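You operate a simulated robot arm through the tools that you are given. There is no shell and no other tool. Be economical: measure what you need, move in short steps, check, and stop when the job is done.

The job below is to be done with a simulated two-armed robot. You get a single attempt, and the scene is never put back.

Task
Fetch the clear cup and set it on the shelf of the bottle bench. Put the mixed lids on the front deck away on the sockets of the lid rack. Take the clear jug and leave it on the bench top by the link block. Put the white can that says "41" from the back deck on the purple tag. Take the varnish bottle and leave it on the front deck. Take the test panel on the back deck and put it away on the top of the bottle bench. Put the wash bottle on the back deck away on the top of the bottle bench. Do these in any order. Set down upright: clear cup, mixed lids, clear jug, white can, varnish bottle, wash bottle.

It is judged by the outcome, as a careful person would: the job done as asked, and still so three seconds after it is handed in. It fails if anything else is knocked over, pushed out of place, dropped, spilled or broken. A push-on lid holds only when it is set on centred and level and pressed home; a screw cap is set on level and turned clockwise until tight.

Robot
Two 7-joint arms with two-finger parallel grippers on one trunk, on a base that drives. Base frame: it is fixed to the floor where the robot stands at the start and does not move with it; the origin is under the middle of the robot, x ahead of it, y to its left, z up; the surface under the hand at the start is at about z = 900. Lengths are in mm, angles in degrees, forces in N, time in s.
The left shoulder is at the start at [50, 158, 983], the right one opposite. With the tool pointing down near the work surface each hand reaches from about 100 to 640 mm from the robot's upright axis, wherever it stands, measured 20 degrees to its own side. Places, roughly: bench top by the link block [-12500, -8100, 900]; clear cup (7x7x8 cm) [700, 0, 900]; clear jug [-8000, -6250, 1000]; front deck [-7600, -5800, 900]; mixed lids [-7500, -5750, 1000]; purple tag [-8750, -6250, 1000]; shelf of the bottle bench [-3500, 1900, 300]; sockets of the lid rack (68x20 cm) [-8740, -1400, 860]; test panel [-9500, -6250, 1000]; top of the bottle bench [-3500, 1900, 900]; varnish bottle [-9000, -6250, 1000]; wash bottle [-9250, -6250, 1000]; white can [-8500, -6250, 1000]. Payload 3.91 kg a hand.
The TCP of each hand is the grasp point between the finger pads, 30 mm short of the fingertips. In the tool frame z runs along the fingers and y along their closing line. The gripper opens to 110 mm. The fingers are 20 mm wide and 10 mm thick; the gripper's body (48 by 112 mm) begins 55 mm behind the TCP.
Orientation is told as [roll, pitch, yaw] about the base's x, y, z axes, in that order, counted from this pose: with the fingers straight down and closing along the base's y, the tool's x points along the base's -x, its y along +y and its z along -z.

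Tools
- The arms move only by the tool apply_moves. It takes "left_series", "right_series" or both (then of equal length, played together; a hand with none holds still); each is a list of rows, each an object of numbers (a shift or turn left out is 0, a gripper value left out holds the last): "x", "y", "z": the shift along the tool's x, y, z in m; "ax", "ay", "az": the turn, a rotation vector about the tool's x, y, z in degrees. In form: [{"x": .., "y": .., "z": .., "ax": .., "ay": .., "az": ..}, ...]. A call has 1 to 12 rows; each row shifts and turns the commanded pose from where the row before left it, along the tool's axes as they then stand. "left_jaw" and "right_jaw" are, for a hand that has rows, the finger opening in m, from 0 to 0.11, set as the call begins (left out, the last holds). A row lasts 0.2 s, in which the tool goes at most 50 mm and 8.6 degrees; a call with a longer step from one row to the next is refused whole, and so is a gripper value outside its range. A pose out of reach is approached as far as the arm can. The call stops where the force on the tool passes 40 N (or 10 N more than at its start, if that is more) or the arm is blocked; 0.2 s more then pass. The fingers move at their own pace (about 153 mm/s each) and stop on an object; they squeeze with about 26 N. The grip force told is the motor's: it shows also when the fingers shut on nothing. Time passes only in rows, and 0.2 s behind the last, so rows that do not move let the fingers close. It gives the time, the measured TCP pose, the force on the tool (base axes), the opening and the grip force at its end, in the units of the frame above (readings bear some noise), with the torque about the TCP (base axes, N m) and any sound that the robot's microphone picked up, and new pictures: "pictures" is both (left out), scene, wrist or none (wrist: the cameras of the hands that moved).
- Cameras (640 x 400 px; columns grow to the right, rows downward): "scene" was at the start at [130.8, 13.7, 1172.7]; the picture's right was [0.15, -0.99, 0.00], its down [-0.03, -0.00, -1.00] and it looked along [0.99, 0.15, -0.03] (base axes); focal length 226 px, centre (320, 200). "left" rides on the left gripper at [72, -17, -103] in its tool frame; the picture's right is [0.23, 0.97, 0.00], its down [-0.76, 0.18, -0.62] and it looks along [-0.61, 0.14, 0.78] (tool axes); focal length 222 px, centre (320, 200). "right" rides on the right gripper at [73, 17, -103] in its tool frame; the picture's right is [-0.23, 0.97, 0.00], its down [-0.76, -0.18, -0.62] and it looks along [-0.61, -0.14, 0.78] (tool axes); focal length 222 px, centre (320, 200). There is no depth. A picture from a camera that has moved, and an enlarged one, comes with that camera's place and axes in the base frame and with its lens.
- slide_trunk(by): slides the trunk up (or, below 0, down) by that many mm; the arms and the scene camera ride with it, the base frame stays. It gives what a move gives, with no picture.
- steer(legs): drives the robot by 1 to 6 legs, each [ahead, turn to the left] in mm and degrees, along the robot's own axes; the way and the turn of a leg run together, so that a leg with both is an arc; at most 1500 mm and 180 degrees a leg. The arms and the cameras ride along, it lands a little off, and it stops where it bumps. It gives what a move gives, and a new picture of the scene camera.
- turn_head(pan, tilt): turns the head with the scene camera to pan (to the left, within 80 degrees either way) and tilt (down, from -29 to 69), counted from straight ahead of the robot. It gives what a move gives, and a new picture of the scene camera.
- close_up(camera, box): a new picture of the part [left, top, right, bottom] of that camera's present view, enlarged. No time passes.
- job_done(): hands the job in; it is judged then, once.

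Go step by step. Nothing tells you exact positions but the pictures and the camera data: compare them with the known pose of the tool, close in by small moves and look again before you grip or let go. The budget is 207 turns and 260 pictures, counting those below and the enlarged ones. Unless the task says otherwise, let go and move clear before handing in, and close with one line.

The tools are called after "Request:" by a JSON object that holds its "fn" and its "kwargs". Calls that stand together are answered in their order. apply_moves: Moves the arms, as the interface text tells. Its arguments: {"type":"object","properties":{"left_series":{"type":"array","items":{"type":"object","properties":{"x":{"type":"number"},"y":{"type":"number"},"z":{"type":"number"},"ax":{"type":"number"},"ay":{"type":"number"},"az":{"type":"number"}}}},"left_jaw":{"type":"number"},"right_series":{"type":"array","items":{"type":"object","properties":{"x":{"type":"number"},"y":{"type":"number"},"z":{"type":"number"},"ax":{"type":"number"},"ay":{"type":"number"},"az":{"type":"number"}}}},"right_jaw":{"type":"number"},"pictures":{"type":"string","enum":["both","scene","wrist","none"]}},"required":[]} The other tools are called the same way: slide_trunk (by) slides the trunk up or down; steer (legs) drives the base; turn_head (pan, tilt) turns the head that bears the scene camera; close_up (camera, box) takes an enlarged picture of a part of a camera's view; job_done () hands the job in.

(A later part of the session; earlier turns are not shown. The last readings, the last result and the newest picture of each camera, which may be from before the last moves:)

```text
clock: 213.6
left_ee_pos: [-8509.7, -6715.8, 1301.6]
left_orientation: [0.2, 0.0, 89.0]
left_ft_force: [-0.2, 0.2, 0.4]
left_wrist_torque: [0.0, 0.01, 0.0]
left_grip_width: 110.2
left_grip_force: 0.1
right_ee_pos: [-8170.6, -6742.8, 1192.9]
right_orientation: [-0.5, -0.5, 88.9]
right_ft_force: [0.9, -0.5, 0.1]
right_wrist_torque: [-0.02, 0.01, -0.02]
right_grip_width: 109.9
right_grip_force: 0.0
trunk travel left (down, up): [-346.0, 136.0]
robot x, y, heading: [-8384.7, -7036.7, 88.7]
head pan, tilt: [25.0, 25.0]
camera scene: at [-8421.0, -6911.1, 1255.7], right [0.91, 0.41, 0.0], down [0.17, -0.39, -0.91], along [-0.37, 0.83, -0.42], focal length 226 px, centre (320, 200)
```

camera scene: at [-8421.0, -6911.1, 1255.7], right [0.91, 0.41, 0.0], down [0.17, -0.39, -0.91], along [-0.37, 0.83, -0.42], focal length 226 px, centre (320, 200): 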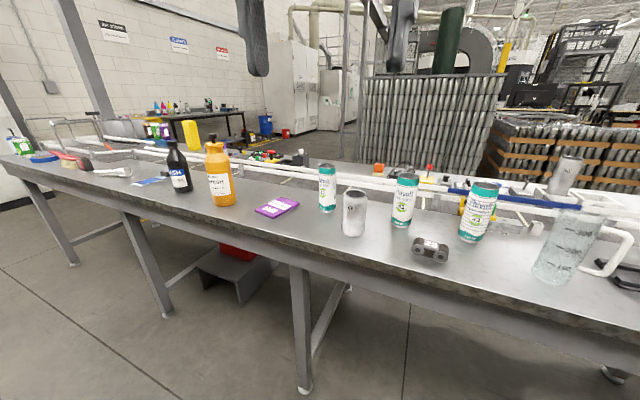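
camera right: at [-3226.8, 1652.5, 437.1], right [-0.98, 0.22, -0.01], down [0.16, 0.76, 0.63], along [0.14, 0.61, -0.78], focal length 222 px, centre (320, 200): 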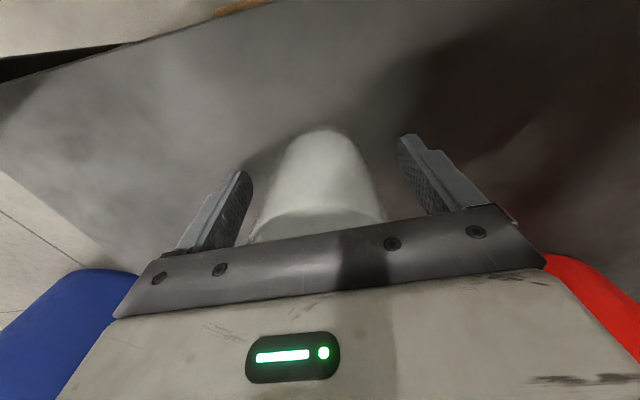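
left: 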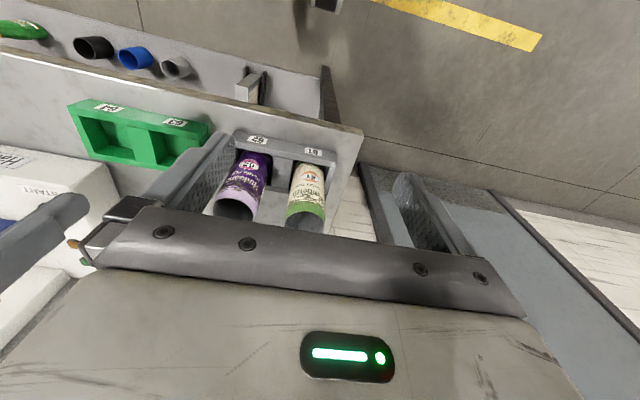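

The back deck is in view: jug, cans, purple tag and bottles. I'll zoom in to read the labels.

Request:
{"fn": "close_up", "kwargs": {"camera": "scene", "box": [300, 150, 520, 288]}}

Request:
{"fn": "close_up", "kwargs": {"camera": "scene", "box": [60, 110, 310, 266]}}

```text
2.90 times, centred on (410, 219) of scene
camera zoom: at [-8421.0, -6911.1, 1255.7], right [0.91, 0.41, 0.0], down [0.17, -0.39, -0.91], along [-0.37, 0.83, -0.42], focal length 654 px, centre (59, 145)
```

zoom: 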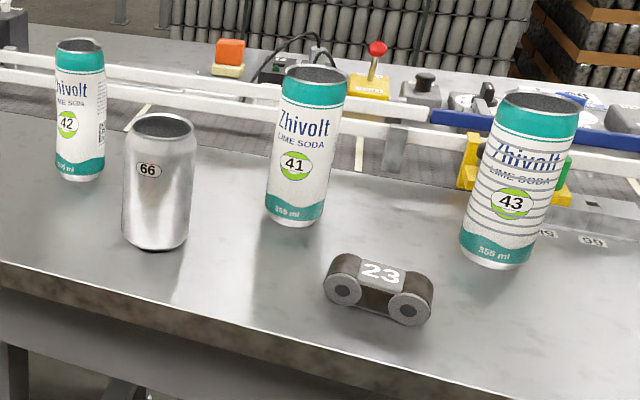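

```text
2.56 times, centred on (185, 188) of scene
camera zoom: at [-8421.0, -6911.1, 1255.7], right [0.91, 0.41, 0.0], down [0.17, -0.39, -0.91], along [-0.37, 0.83, -0.42], focal length 577 px, centre (666, 231)
```

zoom: 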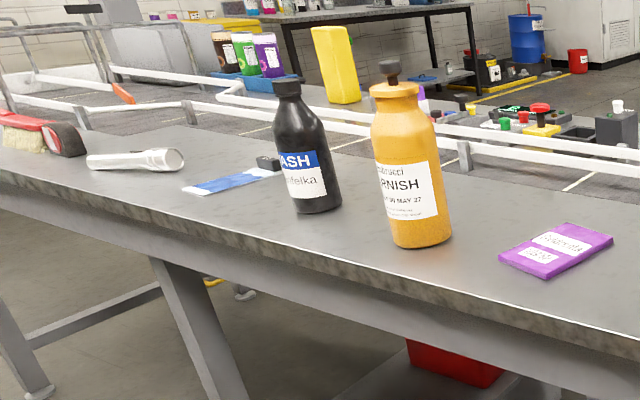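

Varnish is the orange bottle, wash is the black one, and can 41 is at about (−8433, −6247) on a deck at z≈900. I'll drive up to the deck and bring the left hand over can 41.

Request:
{"fn": "steer", "kwargs": {"legs": [[225, 0]]}}

Request:
{"fn": "apply_moves", "kwargs": {"left_series": [{"x": -0.034, "y": -0.012}, {"x": -0.034, "y": -0.012}, {"x": -0.034, "y": -0.012}, {"x": -0.034, "y": -0.012}, {"x": -0.034, "y": -0.012}, {"z": 0.04}, {"z": 0.04}, {"z": 0.04}], "pictures": "both"}}

```text
clock: 215.3
left_ee_pos: [-8505.3, -6492.5, 1302.2]
left_orientation: [0.1, 0.1, 89.0]
left_ft_force: [0.3, 0.8, 0.1]
left_wrist_torque: [-0.03, 0.0, -0.01]
left_grip_width: 110.1
left_grip_force: 0.1
right_ee_pos: [-8166.3, -6517.8, 1192.5]
right_orientation: [-0.7, -0.4, 88.9]
right_ft_force: [-0.3, 0.5, -0.4]
right_wrist_torque: [-0.01, 0.03, -0.01]
right_grip_width: 109.9
right_grip_force: 0.0
trunk travel left (down, up): [-346.0, 136.0]
robot x, y, heading: [-8378.3, -6812.7, 88.9]
head pan, tilt: [25.0, 25.0]
camera scene: at [-8417.2, -6685.9, 1255.6], right [0.91, 0.41, 0.0], down [0.17, -0.39, -0.91], along [-0.37, 0.83, -0.42], focal length 226 px, centre (320, 200)
```

scene: 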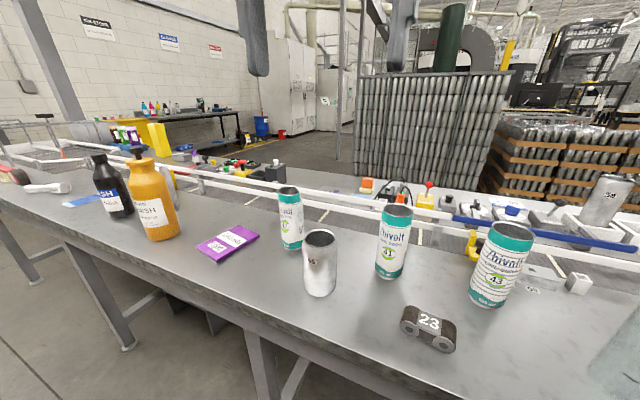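

```text
clock: 217.1
left_ee_pos: [-8452.0, -6338.2, 1158.5]
left_orientation: [0.0, -0.1, 89.2]
left_ft_force: [0.3, -0.6, -0.4]
left_wrist_torque: [-0.01, 0.02, 0.01]
left_grip_width: 110.1
left_grip_force: 0.0
left hand out of reach, approached as far as the arm can: row 4, 5
right_ee_pos: [-8167.1, -6518.1, 1193.5]
right_orientation: [-0.6, -0.5, 88.9]
right_ft_force: [0.8, 0.2, 0.7]
right_wrist_torque: [-0.01, 0.02, 0.01]
right_grip_width: 110.1
right_grip_force: 0.1
trunk travel left (down, up): [-346.0, 136.0]
robot x, y, heading: [-8383.6, -6811.7, 89.1]
head pan, tilt: [25.0, 25.0]
camera scene: at [-8417.6, -6686.0, 1255.7], right [0.91, 0.41, 0.0], down [0.17, -0.39, -0.91], along [-0.37, 0.83, -0.42], focal length 226 px, centre (320, 200)
camera left: at [-8435.7, -6411.7, 1263.2], right [-0.98, -0.21, 0.0], down [-0.17, 0.76, 0.62], along [-0.13, 0.61, -0.78], focal length 222 px, centre (320, 200)
```

scene: 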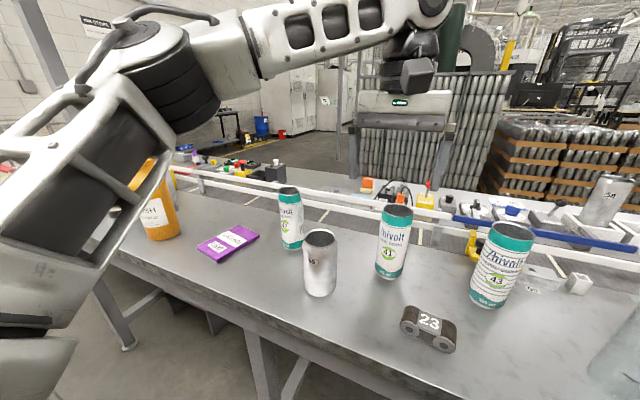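
left: 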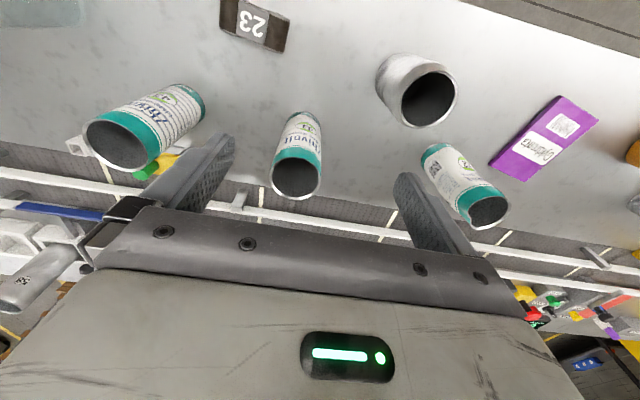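

Can 41 is at about (−8438, −6262) and the hand is 76 mm short. I'll lower the trunk 60 mm to gain reach, then move forward.

Request:
{"fn": "slide_trunk", "kwargs": {"by": -58}}

Request:
{"fn": "apply_moves", "kwargs": {"left_series": [{"x": -0.02, "y": -0.004}, {"x": -0.02, "y": -0.004}, {"x": -0.02, "y": -0.003}, {"x": -0.016, "y": -0.003}], "pictures": "wrist"}}

```text
clock: 218.1
left_ee_pos: [-8451.7, -6339.3, 1101.8]
left_orientation: [0.0, 0.0, 89.1]
left_ft_force: [-0.7, -0.4, -0.2]
left_wrist_torque: [0.02, 0.01, 0.0]
left_grip_width: 110.2
left_grip_force: 0.0
right_ee_pos: [-8168.1, -6518.7, 1134.7]
right_orientation: [-0.6, -0.4, 88.9]
right_ft_force: [0.5, 0.5, -0.3]
right_wrist_torque: [0.0, 0.02, -0.01]
right_grip_width: 110.1
right_grip_force: 0.0
trunk travel left (down, up): [-288.0, 194.0]
robot x, y, heading: [-8383.8, -6809.4, 88.9]
head pan, tilt: [25.0, 25.0]
```

```text
clock: 219.1
left_ee_pos: [-8435.6, -6262.4, 1101.8]
left_orientation: [0.1, 0.1, 89.0]
left_ft_force: [-0.2, 0.9, -0.5]
left_wrist_torque: [-0.01, -0.03, -0.01]
left_grip_width: 109.7
left_grip_force: 0.0
right_ee_pos: [-8166.5, -6518.6, 1134.2]
right_orientation: [-0.6, -0.4, 88.9]
right_ft_force: [-0.1, 0.2, 0.0]
right_wrist_torque: [0.03, 0.01, 0.04]
right_grip_width: 110.1
right_grip_force: 0.1
trunk travel left (down, up): [-288.0, 194.0]
robot x, y, heading: [-8382.3, -6811.5, 89.1]
head pan, tilt: [25.0, 25.0]
camera left: at [-8419.6, -6336.2, 1206.2], right [-0.98, -0.21, 0.0], down [-0.16, 0.77, 0.62], along [-0.13, 0.61, -0.78], focal length 222 px, centre (320, 200)
```

left: 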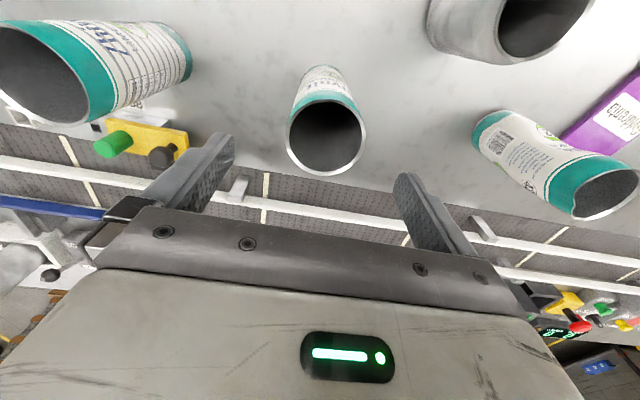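

Rim centre reads (−8438, −6271). I'll adjust, descend and grip the top part.

Request:
{"fn": "apply_moves", "kwargs": {"left_series": [{"x": 0.009, "y": 0.002}, {"z": 0.03}, {"z": 0.03}, {"z": 0.02}], "pictures": "wrist"}}

```text
clock: 220.1
left_ee_pos: [-8439.1, -6272.3, 1021.3]
left_orientation: [0.0, 0.1, 89.0]
left_ft_force: [-1.0, 0.0, 0.3]
left_wrist_torque: [0.01, 0.0, -0.01]
left_grip_width: 110.0
left_grip_force: 0.0
right_ee_pos: [-8166.5, -6518.8, 1135.7]
right_orientation: [-0.6, -0.6, 89.0]
right_ft_force: [0.8, 1.2, 0.6]
right_wrist_torque: [-0.01, 0.0, 0.01]
right_grip_width: 110.1
right_grip_force: 0.1
trunk travel left (down, up): [-288.0, 194.0]
robot x, y, heading: [-8382.3, -6808.8, 88.8]
head pan, tilt: [25.0, 25.0]
camera left: at [-8421.8, -6345.2, 1125.3], right [-0.98, -0.21, 0.0], down [-0.17, 0.76, 0.62], along [-0.13, 0.61, -0.78], focal length 222 px, centre (320, 200)
```

left: 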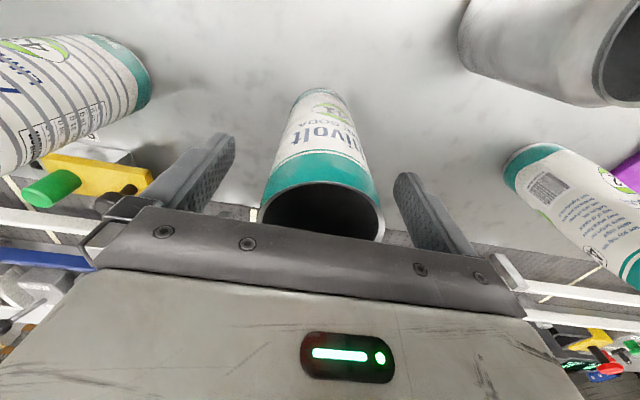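

Request:
{"fn": "apply_moves", "kwargs": {"left_series": [{"z": 0.015}], "pictures": "none"}}

Request:
{"fn": "apply_moves", "kwargs": {"left_series": [{}, {}, {}, {}], "left_jaw": 0.0, "pictures": "none"}}

Request:
{"fn": "apply_moves", "kwargs": {"left_series": [{"z": -0.004}, {"z": -0.008}, {"z": -0.012}, {"z": -0.015}, {"z": -0.015}, {"z": -0.015}, {"z": -0.01}], "pictures": "wrist"}}

```text
clock: 220.5
left_ee_pos: [-8437.1, -6271.8, 1006.1]
left_orientation: [0.0, 0.0, 89.1]
left_ft_force: [-0.3, 0.9, 0.8]
left_wrist_torque: [0.02, 0.01, 0.0]
left_grip_width: 110.2
left_grip_force: 0.0
right_ee_pos: [-8165.9, -6517.3, 1135.7]
right_orientation: [-0.6, -0.5, 88.9]
right_ft_force: [-0.3, 0.3, 0.7]
right_wrist_torque: [0.02, -0.03, 0.01]
right_grip_width: 110.2
right_grip_force: 0.0
trunk travel left (down, up): [-288.0, 194.0]
robot x, y, heading: [-8382.3, -6811.8, 89.0]
head pan, tilt: [25.0, 25.0]
```

```text
clock: 221.5
left_ee_pos: [-8437.5, -6271.6, 1007.1]
left_orientation: [0.0, 0.0, 89.2]
left_ft_force: [0.4, 0.2, 0.3]
left_wrist_torque: [0.0, 0.0, -0.04]
left_grip_width: 56.2
left_grip_force: 26.0
right_ee_pos: [-8166.7, -6519.3, 1134.2]
right_orientation: [-0.7, -0.4, 88.9]
right_ft_force: [0.3, -0.2, 0.2]
right_wrist_torque: [-0.02, 0.02, -0.01]
right_grip_width: 110.3
right_grip_force: 0.0
trunk travel left (down, up): [-288.0, 194.0]
robot x, y, heading: [-8378.4, -6813.7, 88.9]
head pan, tilt: [25.0, 25.0]
```

```text
clock: 223.1
left_ee_pos: [-8439.1, -6272.1, 1086.4]
left_orientation: [0.1, 0.1, 88.9]
left_ft_force: [-0.6, 0.0, 0.2]
left_wrist_torque: [-0.01, 0.01, -0.02]
left_grip_width: 56.4
left_grip_force: 25.9
right_ee_pos: [-8166.8, -6518.8, 1135.7]
right_orientation: [-0.6, -0.4, 88.9]
right_ft_force: [-0.4, 0.6, 0.0]
right_wrist_torque: [0.01, 0.03, 0.01]
right_grip_width: 109.9
right_grip_force: 0.0
trunk travel left (down, up): [-288.0, 194.0]
robot x, y, heading: [-8380.9, -6806.4, 88.8]
head pan, tilt: [25.0, 25.0]
camera left: at [-8422.1, -6345.6, 1190.3], right [-0.98, -0.21, 0.0], down [-0.16, 0.76, 0.62], along [-0.13, 0.61, -0.78], focal length 222 px, centre (320, 200)
```

left: 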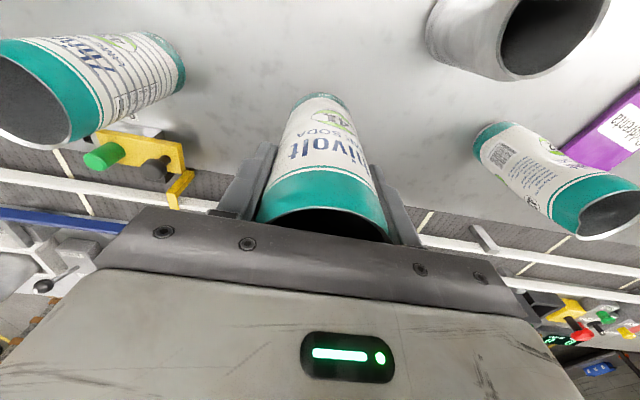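

Can 41 is held. I'll raise the trunk, back out, and shift west to face the purple tag.

Request:
{"fn": "slide_trunk", "kwargs": {"by": 60}}

Request:
{"fn": "steer", "kwargs": {"legs": [[-310, 0], [0, 91], [400, 0], [0, -90], [190, 0]]}}

Request:
{"fn": "close_up", "kwargs": {"camera": "left", "box": [0, 0, 640, 400]}}

```text
clock: 224.1
left_ee_pos: [-8438.2, -6270.8, 1146.2]
left_orientation: [0.1, -0.1, 89.1]
left_ft_force: [-0.4, 1.0, 0.7]
left_wrist_torque: [0.01, 0.0, -0.02]
left_grip_width: 56.3
left_grip_force: 26.1
right_ee_pos: [-8166.6, -6517.7, 1196.4]
right_orientation: [-0.6, -0.5, 88.9]
right_ft_force: [0.9, -0.8, 0.5]
right_wrist_torque: [-0.02, -0.01, -0.03]
right_grip_width: 109.9
right_grip_force: 0.1
trunk travel left (down, up): [-348.0, 134.0]
robot x, y, heading: [-8380.9, -6808.3, 89.0]
head pan, tilt: [25.0, 25.0]
```

```text
clock: 237.2
left_ee_pos: [-8859.9, -6392.9, 1145.4]
left_orientation: [0.1, 0.0, 90.2]
left_ft_force: [0.3, -0.7, -0.1]
left_wrist_torque: [-0.05, 0.01, -0.02]
left_grip_width: 56.4
left_grip_force: 26.2
right_ee_pos: [-8584.0, -6632.9, 1194.7]
right_orientation: [-0.6, -0.5, 90.0]
right_ft_force: [-0.4, 0.7, 0.1]
right_wrist_torque: [0.01, -0.02, -0.03]
right_grip_width: 110.2
right_grip_force: 0.1
trunk travel left (down, up): [-348.0, 134.0]
robot x, y, heading: [-8794.3, -6930.9, 90.1]
head pan, tilt: [25.0, 25.0]
camera scene: at [-8830.4, -6806.9, 1257.6], right [0.9, 0.43, 0.0], down [0.18, -0.38, -0.91], along [-0.39, 0.82, -0.42], focal length 226 px, centre (320, 200)
```

scene: 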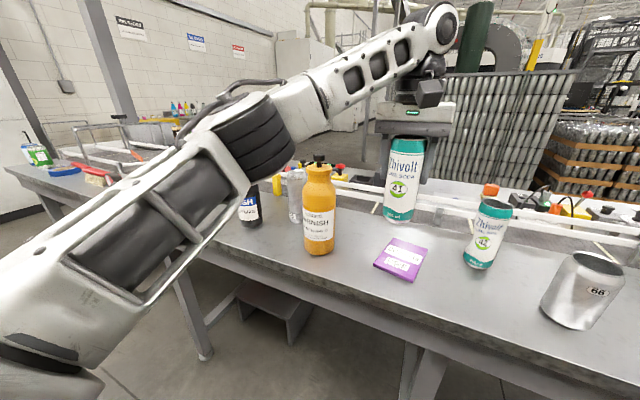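

```text
1.00 times, centred on (320, 200) of left (not enlarged: the box is as wide or as high as the picture)
camera zoom: at [-8842.2, -6466.2, 1249.7], right [-0.97, -0.23, 0.0], down [-0.18, 0.76, 0.62], along [-0.14, 0.61, -0.78], focal length 222 px, centre (320, 200)
```

zoom: 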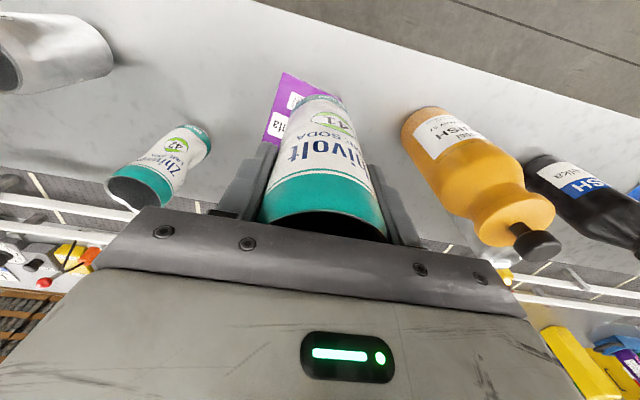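

The tag's centre is at about (−8840, −6340). I'll drive 52 mm ahead, shift 20 mm right, and lower.

Request:
{"fn": "steer", "kwargs": {"legs": [[52, 0]]}}

Request:
{"fn": "apply_moves", "kwargs": {"left_series": [{"y": -0.01}, {"y": -0.01}, {"z": 0.01}, {"z": 0.02}, {"z": 0.025}, {"z": 0.025}, {"z": 0.02}, {"z": 0.01}], "pictures": "both"}}

```text
clock: 238.1
left_ee_pos: [-8860.8, -6341.5, 1146.1]
left_orientation: [-0.1, 0.0, 90.2]
left_ft_force: [-1.0, 0.4, -0.9]
left_wrist_torque: [-0.02, -0.02, 0.03]
left_grip_width: 56.2
left_grip_force: 25.7
right_ee_pos: [-8582.7, -6583.1, 1195.2]
right_orientation: [-0.7, -0.5, 90.0]
right_ft_force: [-0.1, -0.5, 0.4]
right_wrist_torque: [-0.03, 0.0, 0.0]
right_grip_width: 110.0
right_grip_force: 0.1
trunk travel left (down, up): [-348.0, 134.0]
robot x, y, heading: [-8793.4, -6878.4, 89.9]
head pan, tilt: [25.0, 25.0]
camera scene: at [-8830.6, -6755.6, 1257.6], right [0.9, 0.43, 0.0], down [0.18, -0.38, -0.91], along [-0.39, 0.82, -0.42], focal length 226 px, centre (320, 200)
```

scene: 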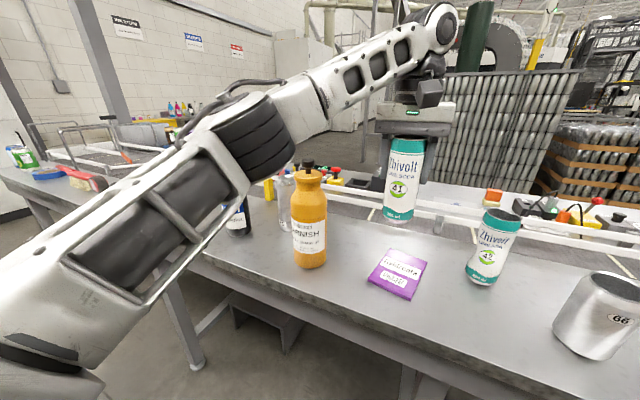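

```text
clock: 239.9
left_ee_pos: [-8840.4, -6344.1, 1036.1]
left_orientation: [0.0, -0.1, 90.3]
left_ft_force: [0.4, 0.5, 0.1]
left_wrist_torque: [0.01, 0.02, 0.04]
left_grip_width: 56.1
left_grip_force: 25.9
right_ee_pos: [-8582.9, -6583.1, 1194.8]
right_orientation: [-0.6, -0.5, 90.1]
right_ft_force: [0.0, -0.4, -0.1]
right_wrist_torque: [0.01, -0.02, -0.03]
right_grip_width: 109.9
right_grip_force: 0.1
trunk travel left (down, up): [-348.0, 134.0]
robot x, y, heading: [-8796.4, -6877.7, 90.0]
head pan, tilt: [25.0, 25.0]
camera scene: at [-8830.6, -6756.3, 1257.7], right [0.9, 0.43, 0.0], down [0.18, -0.38, -0.91], along [-0.39, 0.82, -0.42], focal length 226 px, centre (320, 200)
camera left: at [-8822.3, -6416.2, 1139.8], right [-0.97, -0.23, 0.0], down [-0.18, 0.76, 0.62], along [-0.14, 0.61, -0.78], focal length 222 px, centre (320, 200)
```

scene: 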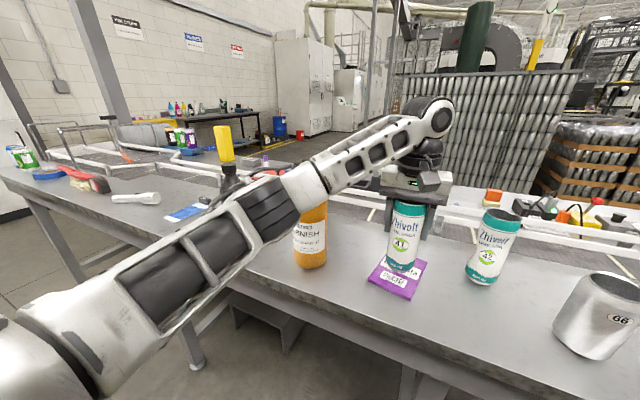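
left: 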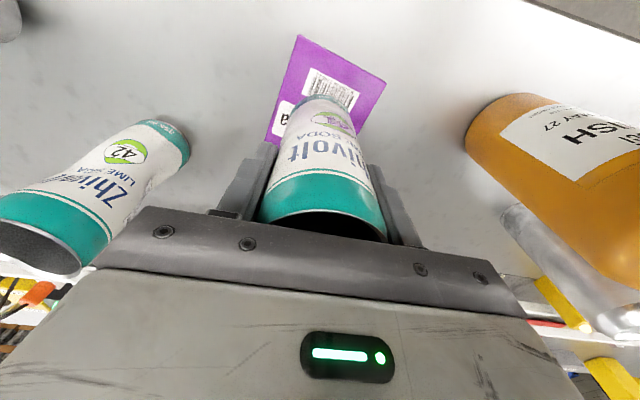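

The can is well above the tag's centre. I'll lower the last part finely.

Request:
{"fn": "apply_moves", "kwargs": {"left_series": [{"z": 0.006}, {"z": 0.005}, {"z": 0.003}, {"z": 0.002}, {"z": 0.002}, {"z": 0.001}], "pictures": "none"}}

Request:
{"fn": "apply_moves", "kwargs": {"left_series": [{"z": 0.001}, {"z": 0.001}, {"z": 0.001}], "pictures": "none"}}

```text
clock: 241.3
left_ee_pos: [-8840.6, -6341.4, 1017.2]
left_orientation: [0.1, 0.0, 90.3]
left_ft_force: [0.1, -0.7, -0.1]
left_wrist_torque: [0.01, -0.01, 0.01]
left_grip_width: 56.3
left_grip_force: 25.9
right_ee_pos: [-8583.5, -6584.0, 1194.4]
right_orientation: [-0.7, -0.5, 90.1]
right_ft_force: [-0.9, -0.5, 0.4]
right_wrist_torque: [0.01, 0.02, 0.0]
right_grip_width: 110.0
right_grip_force: 0.1
trunk travel left (down, up): [-348.0, 134.0]
robot x, y, heading: [-8792.3, -6881.5, 90.3]
head pan, tilt: [25.0, 25.0]
```

```text
clock: 242.1
left_ee_pos: [-8841.2, -6341.5, 1016.3]
left_orientation: [0.0, -0.4, 90.3]
left_ft_force: [-1.7, 1.2, 13.4]
left_wrist_torque: [0.06, 0.14, 0.0]
left_grip_width: 56.2
left_grip_force: 26.0
right_ee_pos: [-8582.6, -6584.9, 1195.7]
right_orientation: [-0.6, -0.6, 90.1]
right_ft_force: [-0.5, 0.9, 0.2]
right_wrist_torque: [0.0, -0.01, -0.01]
right_grip_width: 110.0
right_grip_force: 0.0
trunk travel left (down, up): [-348.0, 134.0]
robot x, y, heading: [-8796.1, -6875.8, 90.1]
head pan, tilt: [25.0, 25.0]
```

Contact at 13 N. I'll release and lift away.

Request:
{"fn": "apply_moves", "kwargs": {"left_series": [{}, {}, {}], "left_jaw": 0.1, "pictures": "none"}}

Request:
{"fn": "apply_moves", "kwargs": {"left_series": [{"z": -0.01}, {"z": -0.025}, {"z": -0.04}, {"z": -0.04}, {"z": -0.03}], "left_jaw": 0.11, "pictures": "both"}}

```text
clock: 242.9
left_ee_pos: [-8840.0, -6342.4, 1013.7]
left_orientation: [0.0, 0.0, 90.2]
left_ft_force: [0.3, -0.1, -0.4]
left_wrist_torque: [0.0, -0.04, 0.0]
left_grip_width: 100.0
left_grip_force: 0.1
right_ee_pos: [-8583.7, -6583.4, 1195.1]
right_orientation: [-0.6, -0.5, 90.1]
right_ft_force: [-0.5, -0.2, 0.6]
right_wrist_torque: [-0.02, -0.01, -0.04]
right_grip_width: 109.9
right_grip_force: 0.1
trunk travel left (down, up): [-348.0, 134.0]
robot x, y, heading: [-8791.2, -6878.7, 90.4]
head pan, tilt: [25.0, 25.0]
```

```text
clock: 244.1
left_ee_pos: [-8840.2, -6345.0, 1159.5]
left_orientation: [0.0, 0.1, 90.2]
left_ft_force: [1.3, 0.4, 0.9]
left_wrist_torque: [-0.02, 0.01, 0.02]
left_grip_width: 110.2
left_grip_force: 0.0
right_ee_pos: [-8583.5, -6583.5, 1194.6]
right_orientation: [-0.6, -0.6, 90.0]
right_ft_force: [0.5, 0.4, 0.2]
right_wrist_torque: [0.01, -0.01, -0.01]
right_grip_width: 110.0
right_grip_force: 0.1
trunk travel left (down, up): [-348.0, 134.0]
robot x, y, heading: [-8792.9, -6877.2, 90.4]
head pan, tilt: [25.0, 25.0]
camera scene: at [-8830.4, -6756.7, 1257.7], right [0.9, 0.43, 0.0], down [0.18, -0.38, -0.91], along [-0.39, 0.82, -0.42], focal length 226 px, centre (320, 200)
camera left: at [-8822.1, -6417.0, 1263.3], right [-0.97, -0.23, 0.0], down [-0.18, 0.76, 0.62], along [-0.14, 0.61, -0.78], focal length 222 px, centre (320, 200)
```

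scene: 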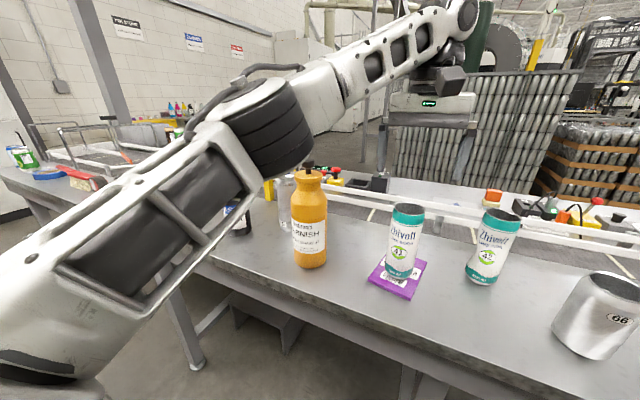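
left: 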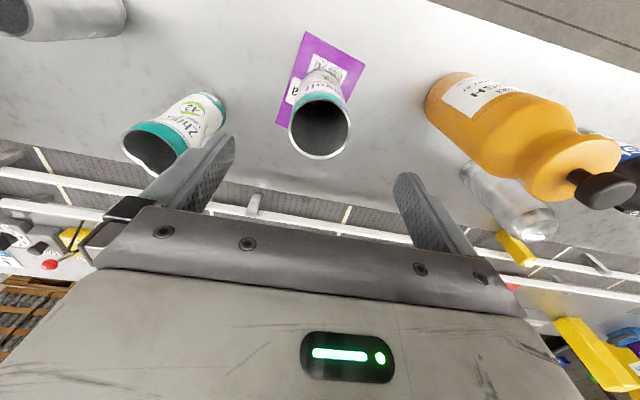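

Can 41 stands on the purple tag. Next is the varnish bottle at about (−9032, −6380), so I'll zoom in on its profile.

Request:
{"fn": "close_up", "kwargs": {"camera": "scene", "box": [240, 140, 400, 280]}}

Request:
{"fn": "close_up", "kwargs": {"camera": "left", "box": [400, 60, 640, 230]}}

```text
2.86 times, centred on (320, 210) of scene
camera zoom: at [-8830.4, -6756.7, 1257.7], right [0.9, 0.43, 0.0], down [0.18, -0.38, -0.91], along [-0.39, 0.82, -0.42], focal length 644 px, centre (320, 171)
```

zoom: 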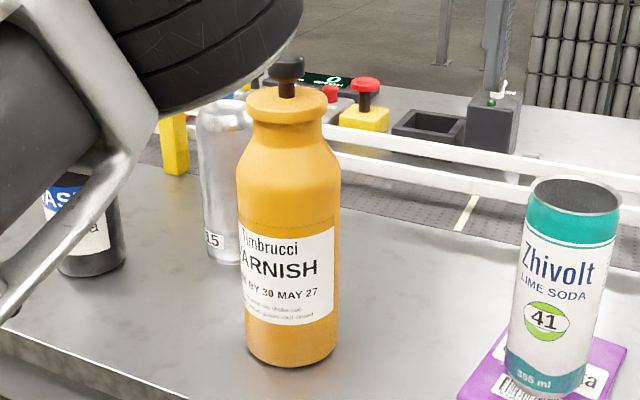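

```text
2.35 times, centred on (520, 145) of left
camera zoom: at [-8822.1, -6417.0, 1263.3], right [-0.97, -0.23, 0.0], down [-0.18, 0.76, 0.62], along [-0.14, 0.61, -0.78], focal length 523 px, centre (-151, 329)
```

zoom: 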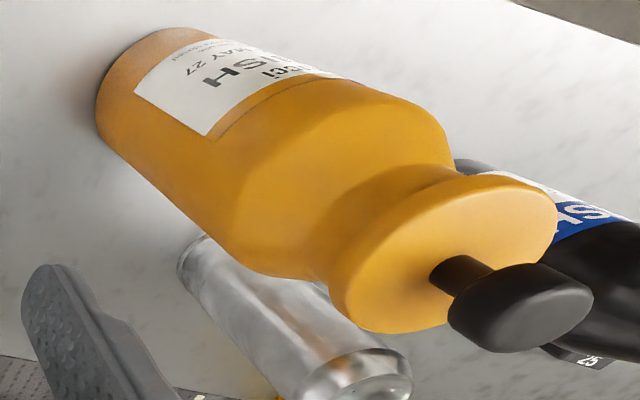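

The varnish bottle has a collar lid and a knob, so I'd rather hold it by the body. I'll back off and tilt the left hand 60° forward for a side-on grip.

Request:
{"fn": "steer", "kwargs": {"legs": [[-150, 0]]}}

Request:
{"fn": "apply_moves", "kwargs": {"left_series": [{"ay": -7.5, "y": 0.02}, {"ay": -7.5, "y": 0.024}, {"ay": -7.5, "y": 0.024}, {"ay": -7.5, "y": 0.024}, {"ay": -7.5, "y": 0.024}, {"ay": -7.5, "y": 0.024}, {"ay": -7.5, "y": 0.024}, {"ay": -7.5, "y": 0.024}], "pictures": "both"}}

```text
clock: 245.5
left_ee_pos: [-8840.1, -6494.0, 1158.5]
left_orientation: [0.0, -0.1, 90.3]
left_ft_force: [-0.4, 0.0, 0.3]
left_wrist_torque: [0.03, -0.04, 0.01]
left_grip_width: 110.0
left_grip_force: 0.1
right_ee_pos: [-8583.1, -6733.2, 1195.0]
right_orientation: [-0.6, -0.5, 90.2]
right_ft_force: [-0.1, -0.4, 0.4]
right_wrist_torque: [0.02, 0.0, 0.03]
right_grip_width: 110.0
right_grip_force: 0.2
trunk travel left (down, up): [-348.0, 134.0]
robot x, y, heading: [-8794.1, -7024.5, 90.4]
head pan, tilt: [25.0, 25.0]
camera scene: at [-8830.2, -6907.1, 1257.8], right [0.9, 0.43, 0.0], down [0.18, -0.38, -0.91], along [-0.39, 0.82, -0.42], focal length 226 px, centre (320, 200)
```

scene: 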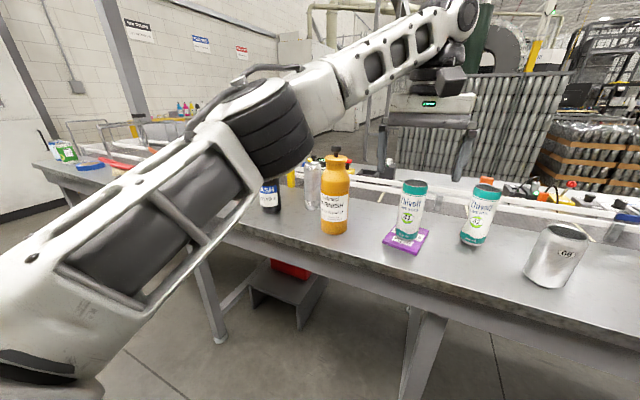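

```text
clock: 247.3
left_ee_pos: [-9029.4, -6495.7, 1158.6]
left_orientation: [0.1, -60.2, 90.2]
left_ft_force: [0.1, 0.1, 1.1]
left_wrist_torque: [-0.01, -0.01, -0.02]
left_grip_width: 110.0
left_grip_force: 0.1
right_ee_pos: [-8583.6, -6732.7, 1196.1]
right_orientation: [-0.7, -0.5, 90.2]
right_ft_force: [-0.1, 0.0, 0.0]
right_wrist_torque: [-0.02, 0.0, -0.02]
right_grip_width: 109.9
right_grip_force: 0.1
trunk travel left (down, up): [-348.0, 134.0]
robot x, y, heading: [-8792.5, -7026.0, 90.4]
head pan, tilt: [25.0, 25.0]
camera scene: at [-8830.6, -6906.6, 1257.8], right [0.9, 0.43, 0.0], down [0.18, -0.38, -0.91], along [-0.39, 0.82, -0.42], focal length 226 px, centre (320, 200)
camera left: at [-9010.8, -6621.6, 1147.9], right [-0.97, -0.12, -0.2], down [-0.18, -0.16, 0.97], along [-0.15, 0.98, 0.14], focal length 222 px, centre (320, 200)
```

scene: 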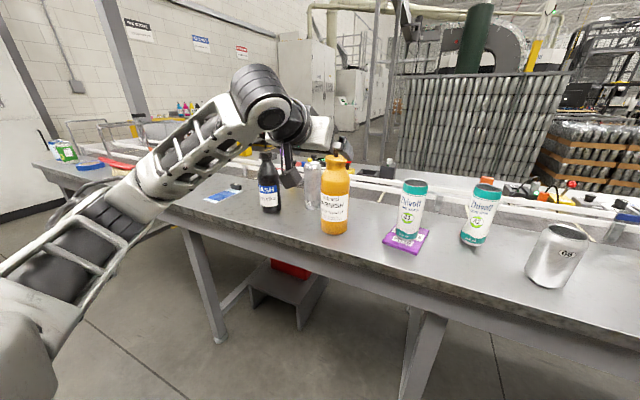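
left: 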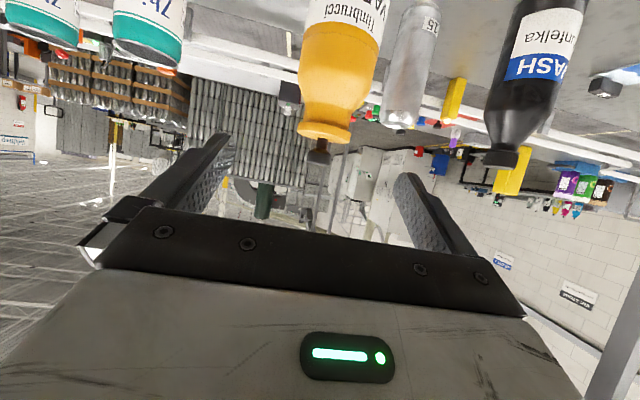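

The tilt works well. The bottle's axis is at about x = −9037, y = −6380. I'll lower to its mid-body height in front of the deck edge, then approach.

Request:
{"fn": "apply_moves", "kwargs": {"left_series": [{"x": 0.0274, "z": 0.0158, "y": 0.0016}, {"x": 0.0274, "z": 0.0158, "y": 0.0016}, {"x": 0.0274, "z": 0.0158, "y": 0.0016}, {"x": 0.0274, "z": 0.0158, "y": 0.0016}, {"x": 0.0274, "z": 0.0158, "y": 0.0016}, {"x": -0.0125, "z": 0.0216}, {"x": -0.0125, "z": 0.0216}], "left_jaw": 0.11, "pictures": "both"}}

```text
clock: 248.9
left_ee_pos: [-9037.3, -6444.6, 1000.9]
left_orientation: [0.3, -60.0, 90.2]
left_ft_force: [0.5, 0.4, -0.5]
left_wrist_torque: [-0.01, -0.02, 0.05]
left_grip_width: 109.9
left_grip_force: 0.1
right_ee_pos: [-8583.0, -6732.0, 1194.8]
right_orientation: [-0.7, -0.5, 90.2]
right_ft_force: [-0.4, 0.1, 0.4]
right_wrist_torque: [0.02, -0.01, -0.05]
right_grip_width: 109.8
right_grip_force: 0.0
trunk travel left (down, up): [-348.0, 134.0]
robot x, y, heading: [-8784.6, -7032.1, 90.7]
head pan, tilt: [25.0, 25.0]
camera scene: at [-8830.1, -6906.3, 1257.7], right [0.9, 0.43, 0.0], down [0.18, -0.38, -0.91], along [-0.39, 0.82, -0.42], focal length 226 px, centre (320, 200)
camera left: at [-9018.5, -6570.7, 990.5], right [-0.97, -0.12, -0.2], down [-0.18, -0.16, 0.97], along [-0.15, 0.98, 0.14], focal length 222 px, centre (320, 200)
```

scene: 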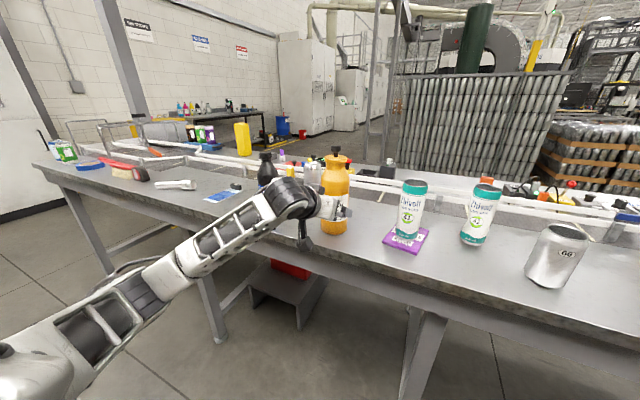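
left: 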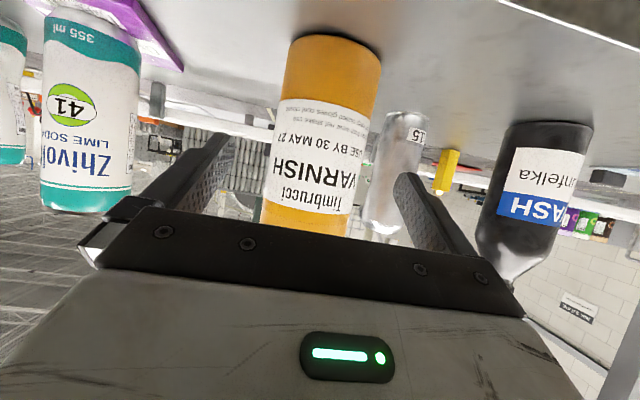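

The bottle is centred between the fingers. I'll move forward 56 mm and close.

Request:
{"fn": "apply_moves", "kwargs": {"left_series": [{"x": -0.01, "z": 0.0173}, {"x": -0.01, "z": 0.0173}, {"x": -0.008, "z": 0.0139}], "pictures": "wrist"}}

Request:
{"fn": "apply_moves", "kwargs": {"left_series": [{}, {}, {}, {}], "left_jaw": 0.0, "pictures": "wrist"}}

```text
clock: 249.7
left_ee_pos: [-9037.9, -6388.0, 1000.8]
left_orientation: [0.2, -59.9, 90.2]
left_ft_force: [-1.1, 0.1, -0.5]
left_wrist_torque: [-0.03, 0.0, 0.01]
left_grip_width: 109.9
left_grip_force: 0.1
right_ee_pos: [-8582.2, -6732.4, 1194.7]
right_orientation: [-0.6, -0.4, 90.1]
right_ft_force: [-0.8, -0.4, 0.9]
right_wrist_torque: [0.02, -0.02, -0.02]
right_grip_width: 110.1
right_grip_force: 0.0
trunk travel left (down, up): [-348.0, 134.0]
robot x, y, heading: [-8794.2, -7027.3, 90.1]
head pan, tilt: [25.0, 25.0]
camera left: at [-9018.7, -6514.6, 990.3], right [-0.97, -0.12, -0.2], down [-0.18, -0.16, 0.97], along [-0.15, 0.98, 0.13], focal length 222 px, centre (320, 200)
```

left: 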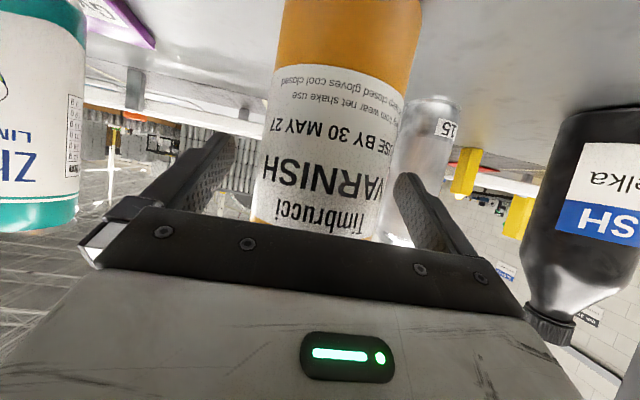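

```text
clock: 250.7
left_ee_pos: [-9037.7, -6388.3, 1001.3]
left_orientation: [0.1, -60.0, 90.3]
left_ft_force: [-4.1, 1.0, 1.3]
left_wrist_torque: [0.03, 0.0, 0.06]
left_grip_width: 77.5
left_grip_force: 25.7
right_ee_pos: [-8584.6, -6734.3, 1194.4]
right_orientation: [-0.6, -0.5, 90.2]
right_ft_force: [0.3, -0.2, -1.1]
right_wrist_torque: [-0.02, -0.03, 0.01]
right_grip_width: 110.2
right_grip_force: 0.1
trunk travel left (down, up): [-348.0, 134.0]
robot x, y, heading: [-8790.2, -7033.0, 90.6]
head pan, tilt: [25.0, 25.0]
camera left: at [-9019.0, -6514.8, 990.6], right [-0.97, -0.12, -0.2], down [-0.18, -0.16, 0.97], along [-0.15, 0.98, 0.14], focal length 222 px, centre (320, 200)
```

left: 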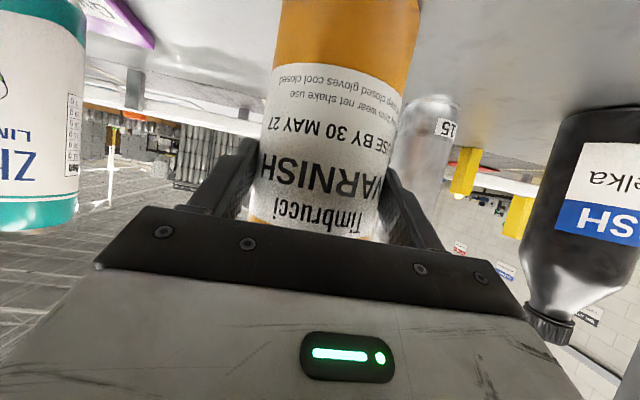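

Gripped at 77.5 mm. I'll lift slowly.

Request:
{"fn": "apply_moves", "kwargs": {"left_series": [{"x": -0.0035, "z": -0.002}, {"x": -0.007, "z": -0.004}, {"x": -0.0104, "z": -0.006}, {"x": -0.013, "z": -0.0075}, {"x": -0.013, "z": -0.0075}, {"x": -0.013, "z": -0.0075}, {"x": -0.013, "z": -0.0075}, {"x": -0.0104, "z": -0.006}, {"x": -0.0035, "z": -0.002}], "pictures": "wrist"}}

```text
clock: 252.7
left_ee_pos: [-9036.1, -6388.6, 1100.7]
left_orientation: [0.1, -59.8, 90.3]
left_ft_force: [0.1, -0.3, -8.5]
left_wrist_torque: [-0.13, -0.19, -0.01]
left_grip_width: 77.3
left_grip_force: 26.5
right_ee_pos: [-8584.1, -6731.9, 1194.2]
right_orientation: [-0.6, -0.5, 90.2]
right_ft_force: [0.0, 0.3, -0.5]
right_wrist_torque: [0.0, -0.02, 0.03]
right_grip_width: 110.0
right_grip_force: 0.1
trunk travel left (down, up): [-348.0, 134.0]
robot x, y, heading: [-8790.4, -7028.7, 90.2]
head pan, tilt: [25.0, 25.0]
camera left: at [-9019.1, -6514.9, 1090.2], right [-0.97, -0.12, -0.2], down [-0.18, -0.16, 0.97], along [-0.15, 0.98, 0.13], focal length 222 px, centre (320, 200)
```

left: 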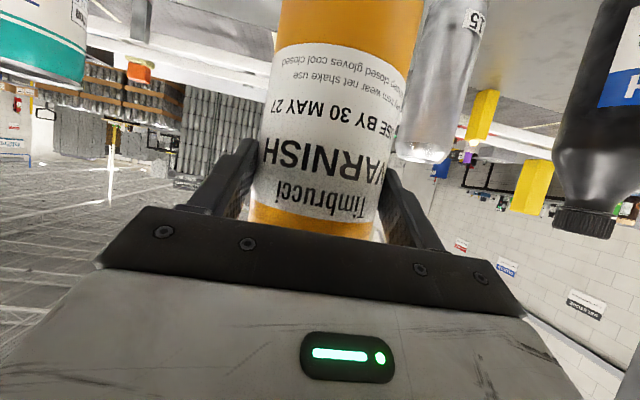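

The bottle is held (about 0.85 kg). I'll draw it closer to the robot, then drive east to face the jug, which I'll take with the right hand.

Request:
{"fn": "steer", "kwargs": {"legs": [[-200, 0]]}}

Request:
{"fn": "apply_moves", "kwargs": {"left_series": [{"x": 0.005, "z": -0.0087}, {"x": 0.01, "z": -0.0173}, {"x": 0.0125, "z": -0.0217}, {"x": 0.0125, "z": -0.0217}, {"x": 0.0125, "z": -0.0217}, {"x": 0.0125, "z": -0.0217}, {"x": 0.0125, "z": -0.0217}, {"x": 0.0125, "z": -0.0217}, {"x": 0.01, "z": -0.0173}, {"x": 0.005, "z": -0.0087}], "pictures": "none"}}

Request:
{"fn": "steer", "kwargs": {"legs": [[0, -90], [480, 0], [0, 90]]}}

Request:
{"fn": "turn_head", "kwargs": {"pan": -20, "tilt": 25}}

```text
clock: 254.2
left_ee_pos: [-9037.0, -6585.3, 1100.7]
left_orientation: [0.1, -60.0, 90.4]
left_ft_force: [0.0, 0.2, -7.2]
left_wrist_torque: [-0.17, -0.16, -0.04]
left_grip_width: 77.3
left_grip_force: 25.8
right_ee_pos: [-8582.0, -6929.2, 1195.0]
right_orientation: [-0.6, -0.4, 90.2]
right_ft_force: [0.2, -0.1, 0.4]
right_wrist_torque: [0.01, 0.0, 0.04]
right_grip_width: 110.2
right_grip_force: 0.0
trunk travel left (down, up): [-348.0, 134.0]
robot x, y, heading: [-8791.3, -7226.6, 90.4]
head pan, tilt: [25.0, 25.0]
camera scene: at [-8829.6, -7102.8, 1257.7], right [0.9, 0.43, 0.0], down [0.18, -0.38, -0.91], along [-0.39, 0.82, -0.42], focal length 226 px, centre (320, 200)
```

scene: 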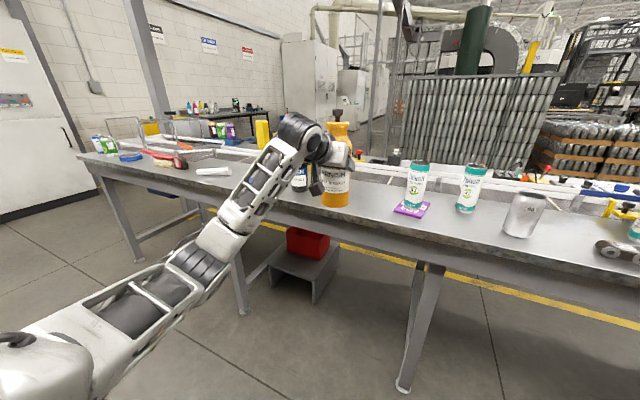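

```text
clock: 256.4
left_ee_pos: [-9035.0, -6794.8, 1099.2]
left_orientation: [0.1, -59.9, 90.3]
left_ft_force: [-1.2, -0.2, -7.7]
left_wrist_torque: [-0.14, 0.13, 0.03]
left_grip_width: 77.3
left_grip_force: 25.8
right_ee_pos: [-8582.3, -6930.4, 1194.0]
right_orientation: [-0.6, -0.4, 90.2]
right_ft_force: [-0.2, -1.1, 0.2]
right_wrist_torque: [0.01, 0.01, 0.04]
right_grip_width: 109.7
right_grip_force: 0.1
trunk travel left (down, up): [-348.0, 134.0]
robot x, y, heading: [-8791.6, -7226.5, 90.4]
head pan, tilt: [25.0, 25.0]
```

```text
clock: 267.0
left_ee_pos: [-8553.4, -6793.3, 1101.5]
left_orientation: [0.1, -60.0, 90.0]
left_ft_force: [-0.2, -0.7, -8.4]
left_wrist_torque: [-0.11, 0.0, -0.02]
left_grip_width: 77.3
left_grip_force: 25.8
right_ee_pos: [-8102.8, -6929.8, 1195.5]
right_orientation: [-0.6, -0.4, 89.9]
right_ft_force: [-0.2, -1.1, -0.5]
right_wrist_torque: [0.01, -0.02, 0.01]
right_grip_width: 109.8
right_grip_force: 0.1
trunk travel left (down, up): [-348.0, 134.0]
robot x, y, heading: [-8312.1, -7228.6, 89.9]
head pan, tilt: [25.0, 25.0]
camera scene: at [-8350.3, -7102.0, 1257.6], right [0.91, 0.42, 0.0], down [0.18, -0.38, -0.91], along [-0.38, 0.82, -0.42], focal length 226 px, centre (320, 200)
```

scene: 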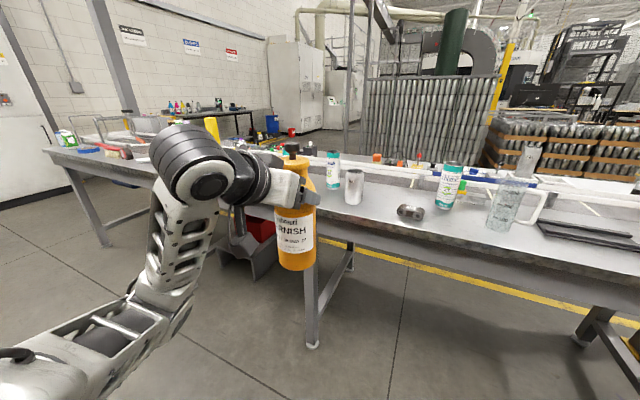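

```text
clock: 268.1
left_ee_pos: [-8554.9, -6795.0, 1100.7]
left_orientation: [0.2, -59.9, 90.0]
left_ft_force: [0.1, 0.5, -8.8]
left_wrist_torque: [-0.13, -0.02, 0.01]
left_grip_width: 77.2
left_grip_force: 26.5
right_ee_pos: [-8103.3, -6929.8, 1194.4]
right_orientation: [-0.6, -0.4, 90.0]
right_ft_force: [-0.3, 0.9, 0.3]
right_wrist_torque: [-0.04, 0.0, -0.01]
right_grip_width: 110.0
right_grip_force: 0.1
trunk travel left (down, up): [-348.0, 134.0]
robot x, y, heading: [-8309.8, -7223.2, 90.0]
head pan, tilt: [-20.0, 25.0]
camera scene: at [-8279.9, -7098.9, 1257.6], right [0.94, -0.34, 0.0], down [-0.14, -0.4, -0.91], along [0.31, 0.85, -0.42], focal length 226 px, centre (320, 200)
```

scene: 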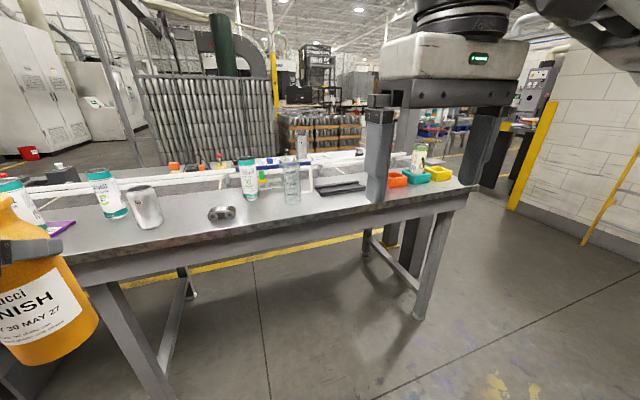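

Request:
{"fn": "close_up", "kwargs": {"camera": "scene", "box": [200, 130, 400, 255]}}

Request:
{"fn": "apply_moves", "kwargs": {"right_series": [{"ay": -7.5}, {"ay": -7.5}, {"ay": -7.5}, {"ay": -7.5}, {"ay": -7.5}, {"ay": -7.5}, {"ay": -7.5}, {"ay": -7.5}], "right_jaw": 0.11, "pictures": "none"}}

Request:
{"fn": "steer", "kwargs": {"legs": [[180, 0]]}}

Request:
{"fn": "close_up", "kwargs": {"camera": "right", "box": [0, 0, 640, 400]}}

```text
3.20 times, centred on (300, 192) of scene
camera zoom: at [-8279.9, -7098.9, 1257.6], right [0.94, -0.34, 0.0], down [-0.14, -0.4, -0.91], along [0.31, 0.85, -0.42], focal length 722 px, centre (384, 224)
```

zoom: 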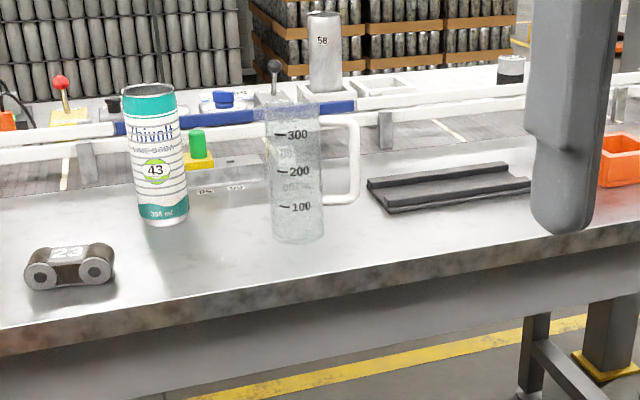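

```text
clock: 269.9
left_ee_pos: [-8554.2, -6794.5, 1101.4]
left_orientation: [0.0, -59.9, 90.0]
left_ft_force: [-0.5, -0.2, -8.0]
left_wrist_torque: [-0.14, 0.0, -0.01]
left_grip_width: 77.5
left_grip_force: 26.1
right_ee_pos: [-8105.0, -6920.9, 1213.4]
right_orientation: [-1.2, -60.5, 91.0]
right_ft_force: [0.1, 0.6, 0.1]
right_wrist_torque: [-0.01, 0.0, 0.02]
right_grip_width: 110.0
right_grip_force: 0.0
right hand out of reach, approached as far as the arm can: row 8
trunk travel left (down, up): [-348.0, 134.0]
robot x, y, heading: [-8313.7, -7223.5, 89.8]
head pan, tilt: [-20.0, 25.0]
```

```text
clock: 271.4
left_ee_pos: [-8554.9, -6613.6, 1100.4]
left_orientation: [0.1, -59.9, 89.9]
left_ft_force: [0.4, -0.3, -8.5]
left_wrist_torque: [-0.12, 0.02, 0.05]
left_grip_width: 77.1
left_grip_force: 25.9
right_ee_pos: [-8103.1, -6742.6, 1212.6]
right_orientation: [-1.2, -60.3, 91.0]
right_ft_force: [-0.2, 0.2, -0.3]
right_wrist_torque: [-0.04, 0.01, -0.04]
right_grip_width: 110.0
right_grip_force: 0.0
trunk travel left (down, up): [-348.0, 134.0]
robot x, y, heading: [-8311.1, -7043.5, 90.1]
head pan, tilt: [-20.0, 25.0]
camera scene: at [-8279.7, -6918.9, 1257.5], right [0.94, -0.34, 0.0], down [-0.14, -0.4, -0.91], along [0.31, 0.85, -0.42], focal length 226 px, centre (320, 200)
```

scene: 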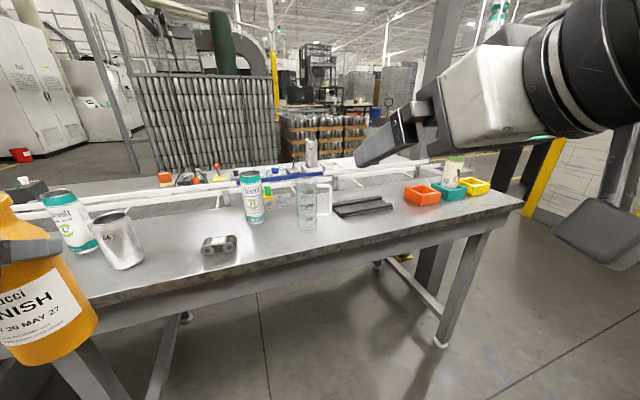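

```text
1.00 times, centred on (320, 200) of right (not enlarged: the box is as wide or as high as the picture)
camera zoom: at [-8122.1, -6867.0, 1201.4], right [-0.98, 0.11, 0.19], down [0.17, -0.16, 0.97], along [0.14, 0.98, 0.14], focal length 222 px, centre (320, 200)
```

zoom: 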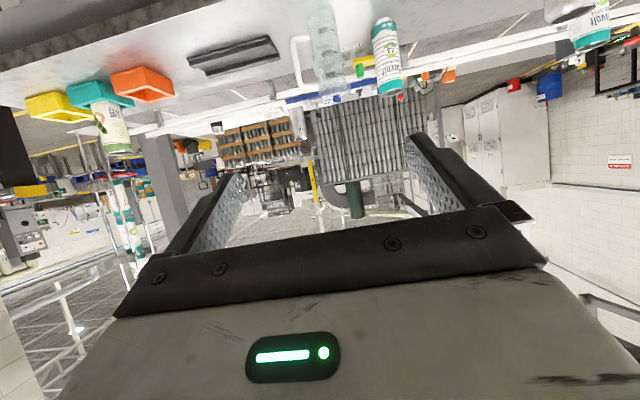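

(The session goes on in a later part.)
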